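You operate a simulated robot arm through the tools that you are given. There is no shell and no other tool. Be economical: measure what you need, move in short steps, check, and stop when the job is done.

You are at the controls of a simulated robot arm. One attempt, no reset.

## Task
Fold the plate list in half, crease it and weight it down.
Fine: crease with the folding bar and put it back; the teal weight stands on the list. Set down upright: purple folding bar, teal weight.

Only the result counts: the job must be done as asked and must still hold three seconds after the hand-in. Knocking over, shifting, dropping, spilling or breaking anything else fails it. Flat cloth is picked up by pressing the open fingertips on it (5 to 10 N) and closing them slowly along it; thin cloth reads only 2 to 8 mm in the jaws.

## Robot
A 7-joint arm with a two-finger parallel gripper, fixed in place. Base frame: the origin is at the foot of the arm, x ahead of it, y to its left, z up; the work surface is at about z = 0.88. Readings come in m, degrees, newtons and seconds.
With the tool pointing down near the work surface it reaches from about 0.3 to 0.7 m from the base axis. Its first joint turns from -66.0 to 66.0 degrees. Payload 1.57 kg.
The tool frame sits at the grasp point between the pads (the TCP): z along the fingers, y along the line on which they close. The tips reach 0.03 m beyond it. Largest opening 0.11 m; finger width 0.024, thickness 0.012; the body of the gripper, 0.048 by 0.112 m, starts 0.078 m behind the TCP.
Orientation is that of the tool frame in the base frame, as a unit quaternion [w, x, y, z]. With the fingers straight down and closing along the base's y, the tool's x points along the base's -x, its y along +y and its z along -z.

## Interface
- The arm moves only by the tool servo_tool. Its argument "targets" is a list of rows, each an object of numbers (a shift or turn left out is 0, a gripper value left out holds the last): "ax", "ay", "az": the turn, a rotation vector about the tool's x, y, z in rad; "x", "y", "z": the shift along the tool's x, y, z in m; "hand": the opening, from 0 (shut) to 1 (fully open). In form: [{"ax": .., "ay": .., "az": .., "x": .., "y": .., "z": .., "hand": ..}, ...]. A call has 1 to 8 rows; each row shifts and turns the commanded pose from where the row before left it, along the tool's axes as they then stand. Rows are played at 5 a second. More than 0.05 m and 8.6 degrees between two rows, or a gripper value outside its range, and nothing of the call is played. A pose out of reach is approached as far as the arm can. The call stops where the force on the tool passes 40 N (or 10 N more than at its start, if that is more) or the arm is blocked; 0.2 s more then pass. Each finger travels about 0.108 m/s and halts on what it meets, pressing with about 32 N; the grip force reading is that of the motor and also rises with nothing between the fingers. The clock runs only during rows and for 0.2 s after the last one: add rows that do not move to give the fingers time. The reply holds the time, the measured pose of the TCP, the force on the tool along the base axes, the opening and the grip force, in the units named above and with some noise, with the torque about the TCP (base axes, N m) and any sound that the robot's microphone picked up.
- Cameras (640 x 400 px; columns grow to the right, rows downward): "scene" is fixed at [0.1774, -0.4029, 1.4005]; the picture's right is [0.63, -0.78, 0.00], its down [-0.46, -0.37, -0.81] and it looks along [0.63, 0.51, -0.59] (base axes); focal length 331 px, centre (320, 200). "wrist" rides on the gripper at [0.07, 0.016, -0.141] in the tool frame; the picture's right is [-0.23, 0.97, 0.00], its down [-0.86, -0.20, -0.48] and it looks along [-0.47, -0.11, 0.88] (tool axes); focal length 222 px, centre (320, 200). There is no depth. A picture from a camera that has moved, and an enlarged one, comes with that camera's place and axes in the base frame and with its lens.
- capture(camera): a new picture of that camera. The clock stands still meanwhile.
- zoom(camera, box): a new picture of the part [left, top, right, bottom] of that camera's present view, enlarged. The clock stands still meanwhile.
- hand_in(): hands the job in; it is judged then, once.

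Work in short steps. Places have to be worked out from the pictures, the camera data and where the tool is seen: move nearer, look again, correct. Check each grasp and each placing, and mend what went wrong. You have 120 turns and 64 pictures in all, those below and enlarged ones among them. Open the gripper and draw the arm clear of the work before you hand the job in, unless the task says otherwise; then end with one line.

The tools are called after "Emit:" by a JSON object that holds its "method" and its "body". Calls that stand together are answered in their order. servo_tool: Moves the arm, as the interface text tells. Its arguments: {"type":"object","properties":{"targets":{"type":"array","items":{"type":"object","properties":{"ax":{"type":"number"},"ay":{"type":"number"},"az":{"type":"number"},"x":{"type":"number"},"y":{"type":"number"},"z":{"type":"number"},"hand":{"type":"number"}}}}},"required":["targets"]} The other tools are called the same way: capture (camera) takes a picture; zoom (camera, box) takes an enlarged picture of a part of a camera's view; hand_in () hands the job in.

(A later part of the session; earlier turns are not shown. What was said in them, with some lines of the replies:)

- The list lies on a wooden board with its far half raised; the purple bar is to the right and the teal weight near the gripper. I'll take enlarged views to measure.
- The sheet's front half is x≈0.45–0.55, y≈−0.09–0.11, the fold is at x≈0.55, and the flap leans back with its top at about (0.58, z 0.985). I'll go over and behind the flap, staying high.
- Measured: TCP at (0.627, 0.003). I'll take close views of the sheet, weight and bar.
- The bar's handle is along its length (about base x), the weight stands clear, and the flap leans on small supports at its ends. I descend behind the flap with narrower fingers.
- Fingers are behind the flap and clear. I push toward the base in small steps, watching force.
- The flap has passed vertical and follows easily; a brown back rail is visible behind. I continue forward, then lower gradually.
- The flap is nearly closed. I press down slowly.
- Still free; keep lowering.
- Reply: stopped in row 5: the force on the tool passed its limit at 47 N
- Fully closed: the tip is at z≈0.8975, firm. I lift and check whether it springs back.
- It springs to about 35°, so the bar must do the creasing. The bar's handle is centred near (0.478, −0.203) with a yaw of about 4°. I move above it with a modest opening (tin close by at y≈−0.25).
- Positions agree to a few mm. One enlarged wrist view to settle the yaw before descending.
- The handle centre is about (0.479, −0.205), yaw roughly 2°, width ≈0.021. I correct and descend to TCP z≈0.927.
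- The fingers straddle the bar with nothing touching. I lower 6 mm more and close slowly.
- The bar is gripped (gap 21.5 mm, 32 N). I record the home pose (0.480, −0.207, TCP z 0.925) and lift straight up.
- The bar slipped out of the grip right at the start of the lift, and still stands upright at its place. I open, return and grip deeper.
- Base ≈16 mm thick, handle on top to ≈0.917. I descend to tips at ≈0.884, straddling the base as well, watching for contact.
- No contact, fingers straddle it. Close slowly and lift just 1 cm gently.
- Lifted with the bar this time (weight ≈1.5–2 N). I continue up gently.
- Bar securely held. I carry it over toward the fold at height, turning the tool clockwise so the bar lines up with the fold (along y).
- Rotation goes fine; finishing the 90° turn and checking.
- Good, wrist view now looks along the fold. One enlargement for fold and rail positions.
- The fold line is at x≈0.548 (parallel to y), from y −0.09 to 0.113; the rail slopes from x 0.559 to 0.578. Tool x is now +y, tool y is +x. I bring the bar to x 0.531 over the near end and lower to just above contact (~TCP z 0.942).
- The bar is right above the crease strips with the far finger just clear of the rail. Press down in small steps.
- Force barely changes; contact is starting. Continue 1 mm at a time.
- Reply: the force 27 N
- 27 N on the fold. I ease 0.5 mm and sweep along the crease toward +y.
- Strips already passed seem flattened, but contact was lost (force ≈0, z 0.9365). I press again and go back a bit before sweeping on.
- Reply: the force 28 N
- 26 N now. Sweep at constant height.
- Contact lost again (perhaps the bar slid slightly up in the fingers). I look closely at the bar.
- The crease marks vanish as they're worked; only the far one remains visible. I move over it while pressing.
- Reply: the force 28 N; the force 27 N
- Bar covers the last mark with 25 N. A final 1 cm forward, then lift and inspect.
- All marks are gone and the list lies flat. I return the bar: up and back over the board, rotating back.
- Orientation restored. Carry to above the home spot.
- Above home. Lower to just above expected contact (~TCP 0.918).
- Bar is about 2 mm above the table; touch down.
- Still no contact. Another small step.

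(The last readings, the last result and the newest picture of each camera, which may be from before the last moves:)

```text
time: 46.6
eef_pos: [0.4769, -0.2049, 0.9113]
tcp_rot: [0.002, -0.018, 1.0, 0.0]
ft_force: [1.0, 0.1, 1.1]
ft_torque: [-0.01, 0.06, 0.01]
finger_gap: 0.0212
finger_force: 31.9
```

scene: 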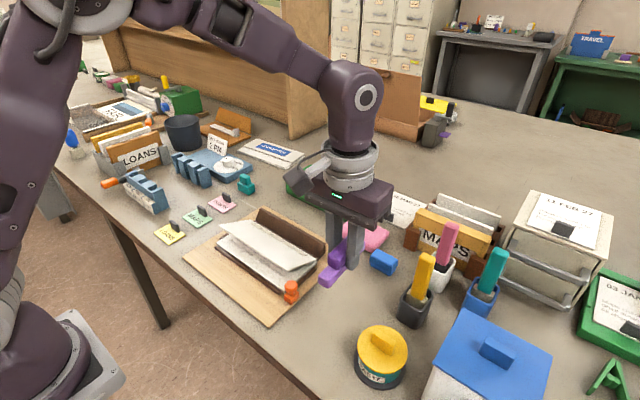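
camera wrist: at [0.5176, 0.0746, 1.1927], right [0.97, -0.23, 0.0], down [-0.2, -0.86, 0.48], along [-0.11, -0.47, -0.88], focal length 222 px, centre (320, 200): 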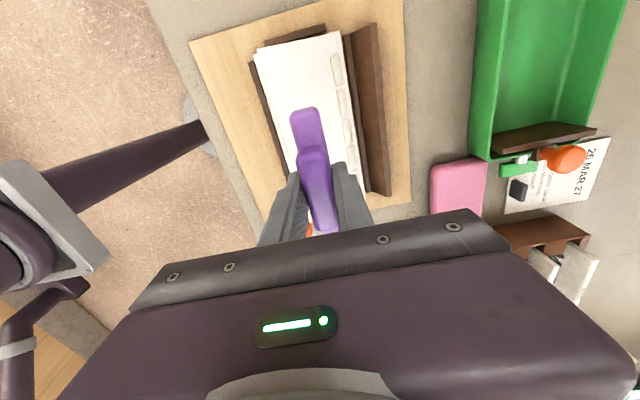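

The force turned positive: touched down. I open slowly to a modest width (tin nearby) and check.

Emit:
{"method": "servo_tool", "body": {"targets": [{"hand": 0.22}, {"hand": 0.26}, {"hand": 0.32}, {"hand": 0.4}, {}]}}

Emit:
{"method": "servo_tool", "body": {"targets": [{"z": -0.01}, {"z": -0.03}, {"z": -0.05}, {"z": -0.05}, {"z": -0.04}, {}]}}

Emit:
{"method": "zoom", "body": {"camera": "scene", "box": [200, 170, 400, 370]}}

```text
time: 47.8
eef_pos: [0.4791, -0.2043, 0.9099]
tcp_rot: [0.002, -0.017, 1.0, 0.0]
ft_force: [0.2, 0.2, -0.2]
ft_torque: [-0.01, -0.01, 0.02]
finger_gap: 0.0442
finger_force: 0.1
```

```text
time: 49.2
eef_pos: [0.4759, -0.206, 1.091]
tcp_rot: [0.002, -0.018, 1.0, 0.0]
ft_force: [1.4, -0.2, 0.5]
ft_torque: [-0.02, -0.01, 0.03]
finger_gap: 0.044
finger_force: 0.1
```

```text
2.00 times, centred on (300, 270) of scene
camera zoom: at [0.1774, -0.4029, 1.4005], right [0.63, -0.78, 0.0], down [-0.46, -0.37, -0.81], along [0.63, 0.51, -0.59], focal length 661 px, centre (360, 60)
```

zoom: 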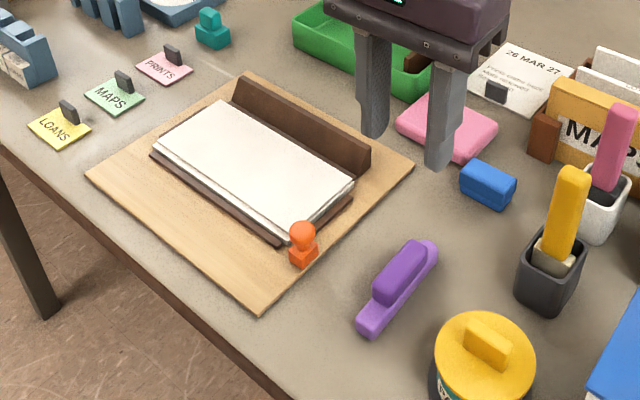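

The bar stands back at its place, the list is folded flat. Now I go toward the teal weight near (0.637, 0.234) at height to look closely.

Emit:
{"method": "servo_tool", "body": {"targets": [{"az": 0.035, "y": 0.044, "x": -0.01}, {"y": 0.044, "x": -0.01}, {"y": 0.044, "x": -0.01}, {"y": 0.044, "x": -0.01}, {"y": 0.044, "x": -0.01}, {"y": 0.044, "x": -0.01}, {"y": 0.044, "x": -0.01}, {"y": 0.044, "x": -0.01}]}}

Emit:
{"method": "servo_tool", "body": {"targets": [{"y": 0.044, "x": -0.01}, {"y": 0.044, "x": -0.01}, {"x": -0.02, "hand": 0.7}, {}]}}

Emit:
{"method": "capture", "body": {"camera": "wrist"}}

Emit:
{"method": "zoom", "body": {"camera": "scene", "box": [200, 130, 300, 230]}}

```text
time: 51.0
eef_pos: [0.5562, 0.1473, 1.0926]
tcp_rot: [0.001, 0.0, 1.0, 0.0]
ft_force: [-0.1, 1.0, 0.3]
ft_torque: [-0.01, 0.04, -0.01]
finger_gap: 0.0441
finger_force: 0.1
```

```text
time: 52.0
eef_pos: [0.5967, 0.2346, 1.092]
tcp_rot: [0.002, 0.0, 1.0, 0.0]
ft_force: [0.1, 0.3, 0.3]
ft_torque: [-0.02, 0.02, 0.02]
finger_gap: 0.0769
finger_force: 0.1
```

```text
21 pictures are left
camera wrist: at [0.5272, 0.2514, 1.2342], right [0.23, 0.97, 0.0], down [0.85, -0.2, 0.48], along [0.47, -0.11, -0.88], focal length 222 px, centre (320, 200)
```

wrist: 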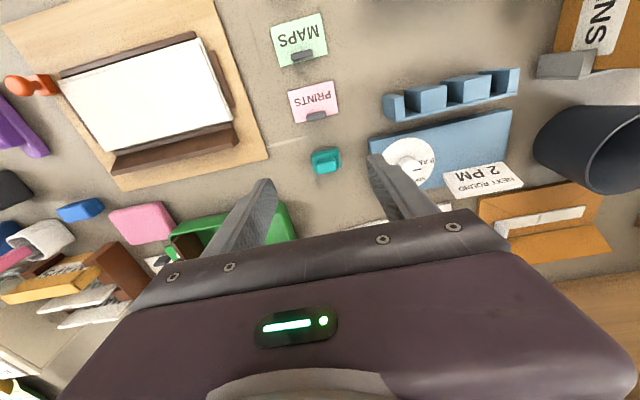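

```text
4.00 times, centred on (250, 180) of scene
camera zoom: at [0.1774, -0.4029, 1.4005], right [0.63, -0.78, 0.0], down [-0.46, -0.37, -0.81], along [0.63, 0.51, -0.59], focal length 1323 px, centre (600, 280)
```

zoom: 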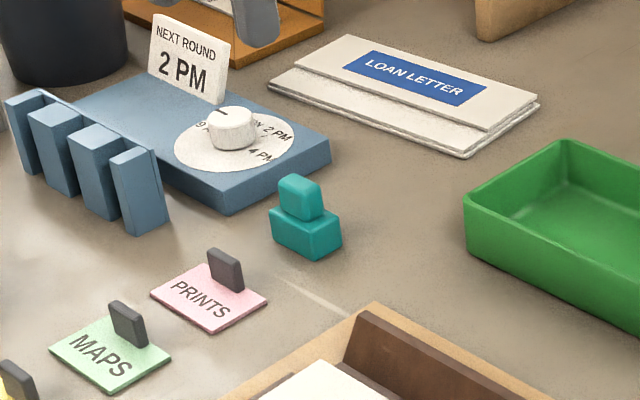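

Zoom on the weight and the neighbouring blue plate.

Emit:
{"method": "zoom", "body": {"camera": "wrist", "box": [285, 125, 395, 195]}}

```text
5.71 times, centred on (340, 160) of wrist
camera zoom: at [0.5272, 0.2514, 1.2342], right [0.23, 0.97, 0.0], down [0.85, -0.2, 0.48], along [0.47, -0.11, -0.88], focal length 1269 px, centre (206, 429)
```

zoom: 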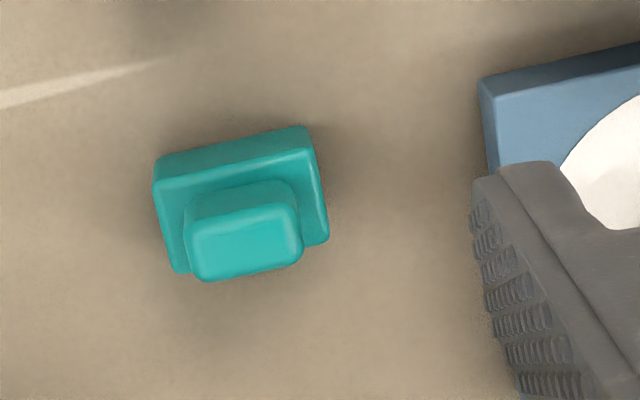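

Weight centre ≈(0.641, 0.2345), aligned with the axes, handle ≈28 mm along y, top ≈0.925. I grip the handle ends along y with tips just above the base (TCP ≈0.937).

Emit:
{"method": "servo_tool", "body": {"targets": [{"x": -0.044, "hand": 0.5}, {"z": 0.045}, {"z": 0.045}, {"z": 0.04}, {"z": 0.02}, {}]}}

Emit:
{"method": "zoom", "body": {"camera": "scene", "box": [210, 140, 290, 220]}}

Emit:
{"method": "zoom", "body": {"camera": "wrist", "box": [250, 100, 410, 240]}}

```text
time: 53.4
eef_pos: [0.6153, 0.2257, 0.94]
tcp_rot: [0.002, 0.0, 1.0, 0.0]
ft_force: [0.3, 0.2, 0.8]
ft_torque: [0.01, 0.01, 0.0]
finger_gap: 0.0548
finger_force: 0.0
out of reach, approached as far as the arm can: row 1
```

```text
5.00 times, centred on (250, 180) of scene
camera zoom: at [0.1774, -0.4029, 1.4005], right [0.63, -0.78, 0.0], down [-0.46, -0.37, -0.81], along [0.63, 0.51, -0.59], focal length 1654 px, centre (670, 300)
```

zoom: 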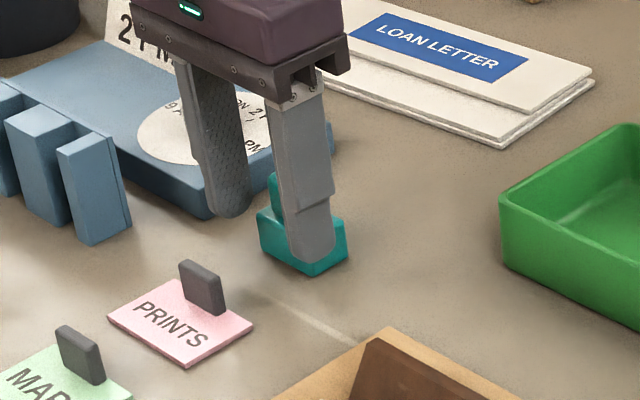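

```text
2.86 times, centred on (330, 170) of wrist
camera zoom: at [0.5455, 0.2428, 1.0819], right [0.23, 0.97, 0.0], down [0.85, -0.2, 0.48], along [0.47, -0.11, -0.88], focal length 635 px, centre (291, 286)
```

zoom: 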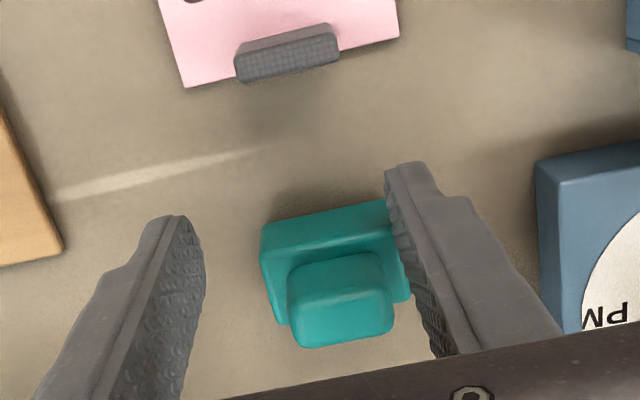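

The reach cut the first row short: TCP is (0.615, 0.226). At this lower height it should reach; raise 1 cm, correct y, then x.

Emit:
{"method": "servo_tool", "body": {"targets": [{"z": -0.012}, {"y": 0.009}, {"x": -0.013}, {"x": -0.012}, {}]}}

Emit:
{"method": "zoom", "body": {"camera": "wrist", "box": [250, 100, 410, 240]}}

```text
time: 54.6
eef_pos: [0.6386, 0.2354, 0.9538]
tcp_rot: [0.002, 0.0, 1.0, -0.001]
ft_force: [0.2, 0.6, 0.1]
ft_torque: [0.0, -0.04, -0.01]
finger_gap: 0.0549
finger_force: 0.1
```

```text
2.86 times, centred on (330, 170) of wrist
camera zoom: at [0.5691, 0.2517, 1.0945], right [0.23, 0.97, 0.0], down [0.85, -0.2, 0.48], along [0.47, -0.11, -0.88], focal length 635 px, centre (291, 286)
```

zoom: 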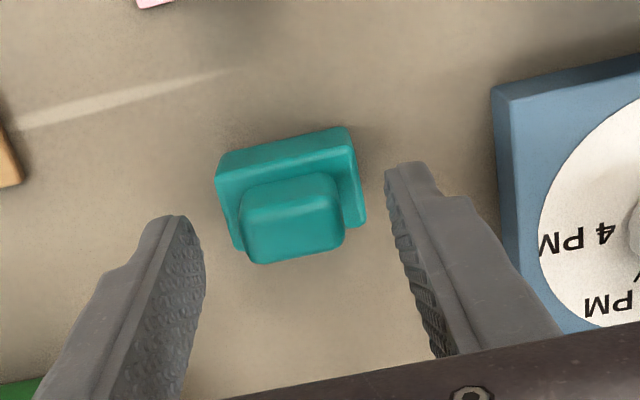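

Handle is centred under the TCP (0.6386, 0.2356). Descend and watch for contact on the base.

Emit:
{"method": "servo_tool", "body": {"targets": [{"z": 0.01}, {"z": 0.005}, {"z": 0.003}, {}]}}

Emit:
{"method": "zoom", "body": {"camera": "scene", "box": [210, 140, 290, 220]}}

```text
time: 55.6
eef_pos: [0.639, 0.2358, 0.9351]
tcp_rot: [0.002, 0.0, 1.0, -0.001]
ft_force: [-0.4, -0.1, 0.1]
ft_torque: [-0.03, 0.03, 0.0]
finger_gap: 0.0549
finger_force: 0.0
```

```text
5.00 times, centred on (250, 180) of scene
camera zoom: at [0.1774, -0.4029, 1.4005], right [0.63, -0.78, 0.0], down [-0.46, -0.37, -0.81], along [0.63, 0.51, -0.59], focal length 1654 px, centre (670, 300)
```

zoom: 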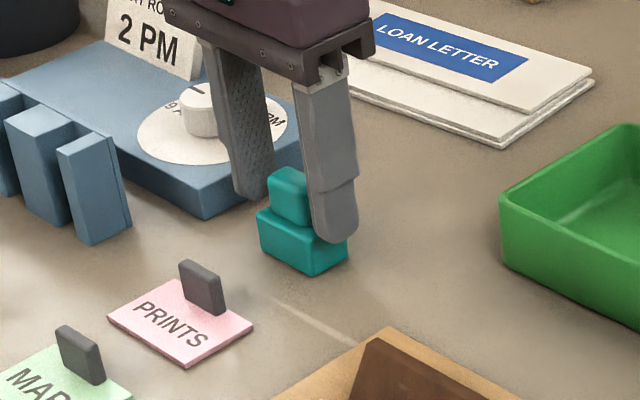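

Tips (~0.905) are just above the base top (~0.902). Close slowly.

Emit:
{"method": "servo_tool", "body": {"targets": [{"hand": 0.4}, {"hand": 0.32}, {"hand": 0.26}, {"hand": 0.15}, {"hand": 0.0}, {}, {}]}}

Emit:
{"method": "servo_tool", "body": {"targets": [{"z": -0.004}, {"z": -0.006}, {"z": -0.008}, {}]}}

Emit:
{"method": "zoom", "body": {"camera": "scene", "box": [210, 140, 290, 220]}}

```text
time: 57.2
eef_pos: [0.639, 0.2359, 0.9351]
tcp_rot: [0.001, 0.0, 1.0, 0.001]
ft_force: [-0.4, -1.0, -0.5]
ft_torque: [-0.07, -0.02, 0.0]
finger_gap: 0.0445
finger_force: 32.0
```

```text
time: 58.2
eef_pos: [0.64, 0.2342, 0.955]
tcp_rot: [0.002, 0.0, 1.0, 0.0]
ft_force: [0.0, -0.2, -3.2]
ft_torque: [0.0, -0.03, -0.06]
finger_gap: 0.0446
finger_force: 32.3
```

```text
5.00 times, centred on (250, 180) of scene
camera zoom: at [0.1775, -0.4029, 1.4005], right [0.63, -0.78, 0.0], down [-0.46, -0.37, -0.81], along [0.63, 0.51, -0.59], focal length 1654 px, centre (670, 300)
```

zoom: 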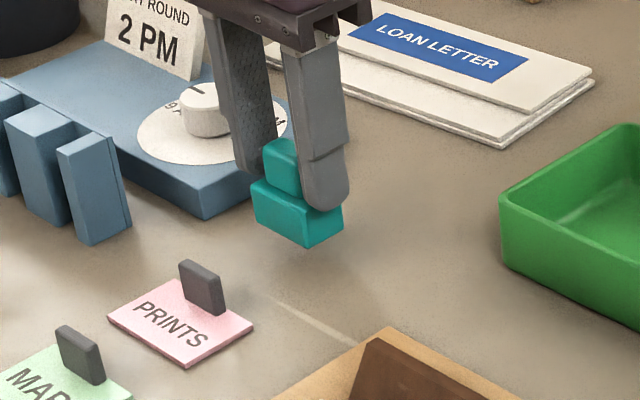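

It's held only by the very top of the base (gap 44.5 mm). I set it back down and regrip deeper.

Emit:
{"method": "servo_tool", "body": {"targets": [{"z": 0.006}, {"z": 0.006}, {"z": 0.005}, {"z": 0.001}, {}]}}

```text
time: 59.4
eef_pos: [0.6397, 0.2351, 0.9361]
tcp_rot: [0.002, 0.0, 1.0, 0.001]
ft_force: [0.0, 0.6, -2.7]
ft_torque: [0.02, 0.0, -0.03]
finger_gap: 0.0448
finger_force: 31.9
```

Emit:
{"method": "servo_tool", "body": {"targets": [{"z": 0.0007}, {"z": 0.0007}, {"z": 0.0005}, {}]}}

```text
time: 60.4
eef_pos: [0.6407, 0.2342, 0.9356]
tcp_rot: [0.002, -0.001, 1.0, 0.001]
ft_force: [-7.2, -1.0, 21.0]
ft_torque: [-0.12, 0.54, 0.02]
finger_gap: 0.0446
finger_force: 31.8
```

Firmly down (21 N). Ease 0.5 mm, open, go 13 mm deeper and close again.

Emit:
{"method": "servo_tool", "body": {"targets": [{"z": -0.001}, {"hand": 0.45}, {"hand": 0.52}, {}, {"z": 0.006}, {"z": 0.007}, {}]}}

Emit:
{"method": "zoom", "body": {"camera": "scene", "box": [210, 140, 290, 220]}}

```text
time: 62.0
eef_pos: [0.6405, 0.2351, 0.9229]
tcp_rot: [0.001, 0.0, 1.0, 0.0]
ft_force: [1.1, -0.4, 0.0]
ft_torque: [0.03, 0.01, -0.01]
finger_gap: 0.0572
finger_force: 0.1
```

```text
5.00 times, centred on (250, 180) of scene
camera zoom: at [0.1774, -0.4029, 1.4005], right [0.63, -0.78, 0.0], down [-0.46, -0.37, -0.81], along [0.63, 0.51, -0.59], focal length 1654 px, centre (670, 300)
```

zoom: 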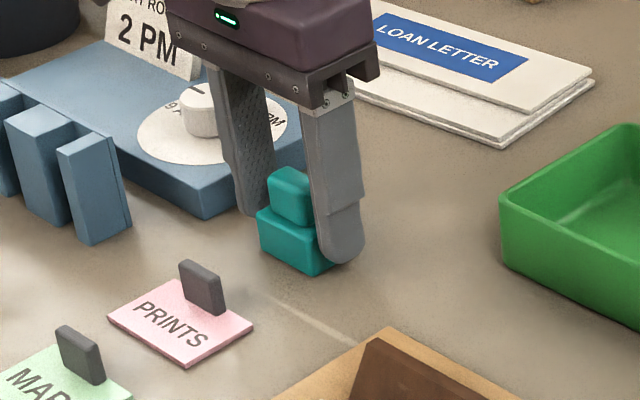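

Weight upright, fingers now well down beside the base. Close and lift gently.

Emit:
{"method": "servo_tool", "body": {"targets": [{"hand": 0.46}, {"hand": 0.4}, {"hand": 0.2}, {"hand": 0.0}, {}, {}]}}

Emit:
{"method": "servo_tool", "body": {"targets": [{"z": -0.004}, {"z": -0.008}, {"z": -0.01}, {"z": -0.02}, {"z": -0.02}, {"z": -0.02}, {}]}}

Emit:
{"method": "zoom", "body": {"camera": "scene", "box": [210, 120, 290, 220]}}

```text
time: 63.4
eef_pos: [0.6405, 0.2355, 0.9221]
tcp_rot: [0.002, 0.0, 1.0, 0.0]
ft_force: [-0.1, -1.7, 0.7]
ft_torque: [-0.09, 0.0, 0.03]
finger_gap: 0.0447
finger_force: 31.8
```

```text
time: 65.0
eef_pos: [0.6359, 0.2323, 0.9904]
tcp_rot: [-0.009, 0.0, 1.0, -0.004]
ft_force: [0.0, 0.1, -2.2]
ft_torque: [-0.01, 0.01, -0.01]
finger_gap: 0.0446
finger_force: 32.1
out of reach, approached as far as the arm can: row 6
```

```text
4.00 times, centred on (250, 170) of scene
camera zoom: at [0.1775, -0.4029, 1.4005], right [0.63, -0.78, 0.0], down [-0.46, -0.37, -0.81], along [0.63, 0.51, -0.59], focal length 1323 px, centre (600, 320)
```

zoom: 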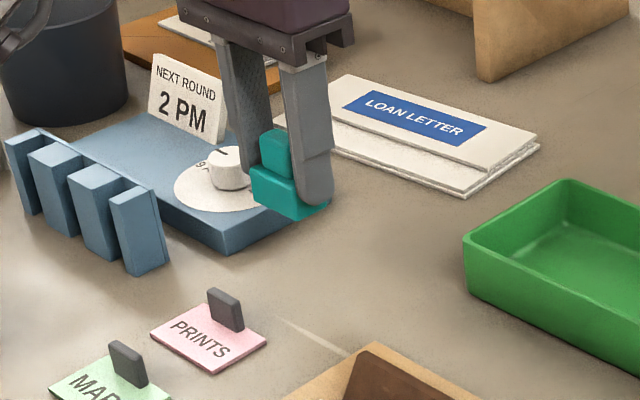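

Held solidly at z≈0.99. Bring it inward, then up a little and over the sheet centre (0.50, 0.01).

Emit:
{"method": "servo_tool", "body": {"targets": [{"x": 0.03}, {"x": 0.03}, {"x": 0.03, "z": -0.01}, {"x": 0.03, "z": -0.015}, {"x": 0.015, "y": -0.03}, {"y": -0.035}, {"y": -0.035}, {"y": -0.035}]}}

Emit:
{"method": "servo_tool", "body": {"targets": [{"y": -0.035}, {"y": -0.035}, {"y": -0.018}, {}]}}

Emit:
{"method": "capture", "body": {"camera": "wrist"}}

```text
time: 66.8
eef_pos: [0.5015, 0.0996, 1.0289]
tcp_rot: [0.002, 0.0, 1.0, 0.002]
ft_force: [0.2, -0.8, -2.6]
ft_torque: [0.01, 0.01, 0.0]
finger_gap: 0.0446
finger_force: 31.9
```

```text
time: 67.8
eef_pos: [0.5025, 0.0112, 1.0263]
tcp_rot: [0.001, 0.0, 1.0, 0.0]
ft_force: [1.0, 0.8, -3.6]
ft_torque: [-0.02, -0.01, 0.01]
finger_gap: 0.0446
finger_force: 31.4
```

```text
11 pictures are left
camera wrist: at [0.4333, 0.0283, 1.1683], right [0.23, 0.97, 0.0], down [0.85, -0.2, 0.48], along [0.47, -0.11, -0.88], focal length 222 px, centre (320, 200)
```

wrist: 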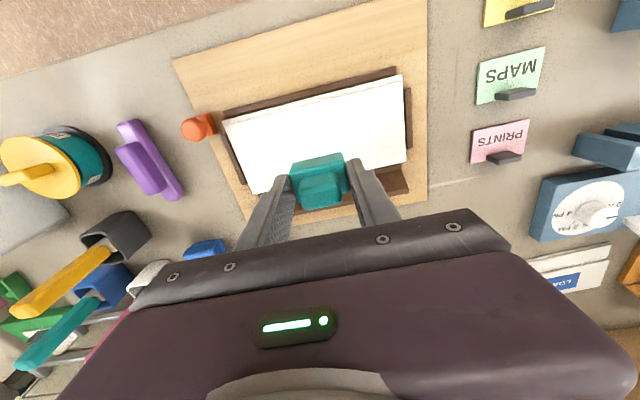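

Over the centre of the flat sheet. Expected touch at TCP ≈0.939; lower to ~0.945 first.

Emit:
{"method": "servo_tool", "body": {"targets": [{"z": 0.03}, {"z": 0.03}, {"z": 0.015}, {"z": 0.005}, {}]}}

Emit:
{"method": "servo_tool", "body": {"targets": [{"z": 0.0015}, {"z": 0.0015}, {"z": 0.001}, {}]}}

```text
time: 69.0
eef_pos: [0.5037, 0.0114, 0.9463]
tcp_rot: [0.001, 0.0, 1.0, 0.0]
ft_force: [0.7, 0.2, -3.0]
ft_torque: [-0.02, -0.02, 0.0]
finger_gap: 0.0443
finger_force: 31.4
```

```text
time: 70.0
eef_pos: [0.504, 0.0109, 0.9431]
tcp_rot: [0.002, 0.0, 1.0, 0.0]
ft_force: [0.5, 0.2, -2.5]
ft_torque: [-0.01, 0.02, 0.02]
finger_gap: 0.0449
finger_force: 32.1
```

Emit:
{"method": "servo_tool", "body": {"targets": [{"z": 0.001}, {"z": 0.001}, {"z": 0.001}, {}]}}

```text
time: 71.0
eef_pos: [0.5043, 0.0113, 0.9412]
tcp_rot: [0.002, -0.001, 1.0, 0.0]
ft_force: [-0.8, -0.1, -1.7]
ft_torque: [-0.01, 0.01, -0.01]
finger_gap: 0.0446
finger_force: 32.5
```

Emit:
{"method": "servo_tool", "body": {"targets": [{"z": 0.0007}, {"z": 0.0007}, {}]}}

```text
time: 71.8
eef_pos: [0.5054, 0.0129, 0.9409]
tcp_rot: [0.003, 0.0, 1.0, 0.001]
ft_force: [-4.0, -1.9, 25.6]
ft_torque: [-0.04, 0.25, 0.02]
finger_gap: 0.0445
finger_force: 32.1
```

Touchdown. Ease slightly, open, and rise clear.

Emit:
{"method": "servo_tool", "body": {"targets": [{"z": -0.001}, {"hand": 0.43}, {"hand": 0.48}, {"hand": 0.58}, {}, {"z": -0.015}, {"z": -0.03}]}}

Emit:
{"method": "servo_tool", "body": {"targets": [{"z": -0.04}, {"z": -0.05}, {"z": -0.04}, {"x": 0.04}, {"x": 0.04}, {"x": 0.03}, {}]}}

Emit:
{"method": "zoom", "body": {"camera": "scene", "box": [190, 150, 390, 350]}}

Emit:
{"method": "capture", "body": {"camera": "wrist"}}

```text
time: 73.4
eef_pos: [0.5021, 0.0141, 0.9847]
tcp_rot: [0.002, 0.0, 1.0, 0.0]
ft_force: [-0.3, 0.2, -0.2]
ft_torque: [0.01, -0.01, 0.01]
finger_gap: 0.0639
finger_force: 0.1
```

```text
time: 75.0
eef_pos: [0.392, 0.012, 1.1133]
tcp_rot: [0.002, 0.0, 1.0, -0.001]
ft_force: [0.0, 0.6, 0.8]
ft_torque: [0.0, -0.02, -0.01]
finger_gap: 0.0636
finger_force: 0.1
```

```text
2.00 times, centred on (290, 250) of scene
camera zoom: at [0.1774, -0.4029, 1.4005], right [0.63, -0.78, 0.0], down [-0.46, -0.37, -0.81], along [0.63, 0.51, -0.59], focal length 661 px, centre (380, 100)
```

zoom: 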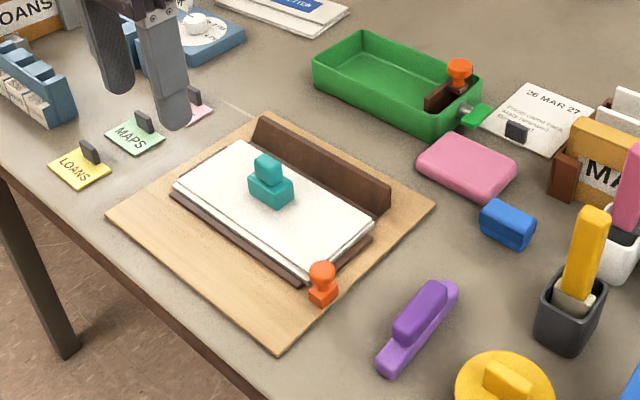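

```text
9 pictures are left
camera wrist: at [0.3232, 0.0281, 1.2543], right [0.23, 0.97, 0.0], down [0.85, -0.2, 0.48], along [0.47, -0.11, -0.88], focal length 222 px, centre (320, 200)
```

wrist: 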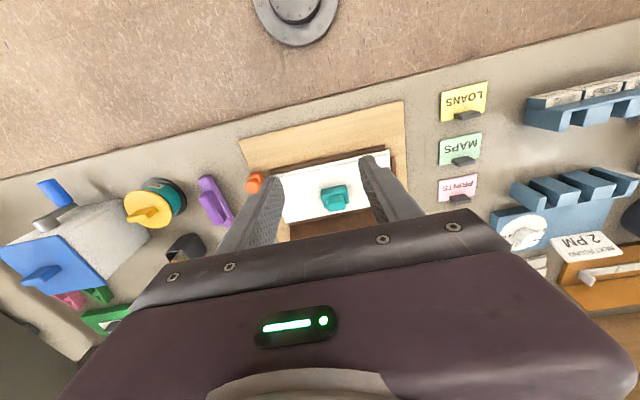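

The list is folded flat, the weight stands upright on it, the bar is back upright in its place and nothing else has moved. The arm is clear and the gripper open, so I hand in.

Emit:
{"method": "hand_in", "body": {}}

```text
The job is handed in.
```

The plate list is folded in half and creased with the purple bar. The bar is back upright in its place, and the teal weight stands upright on the list.
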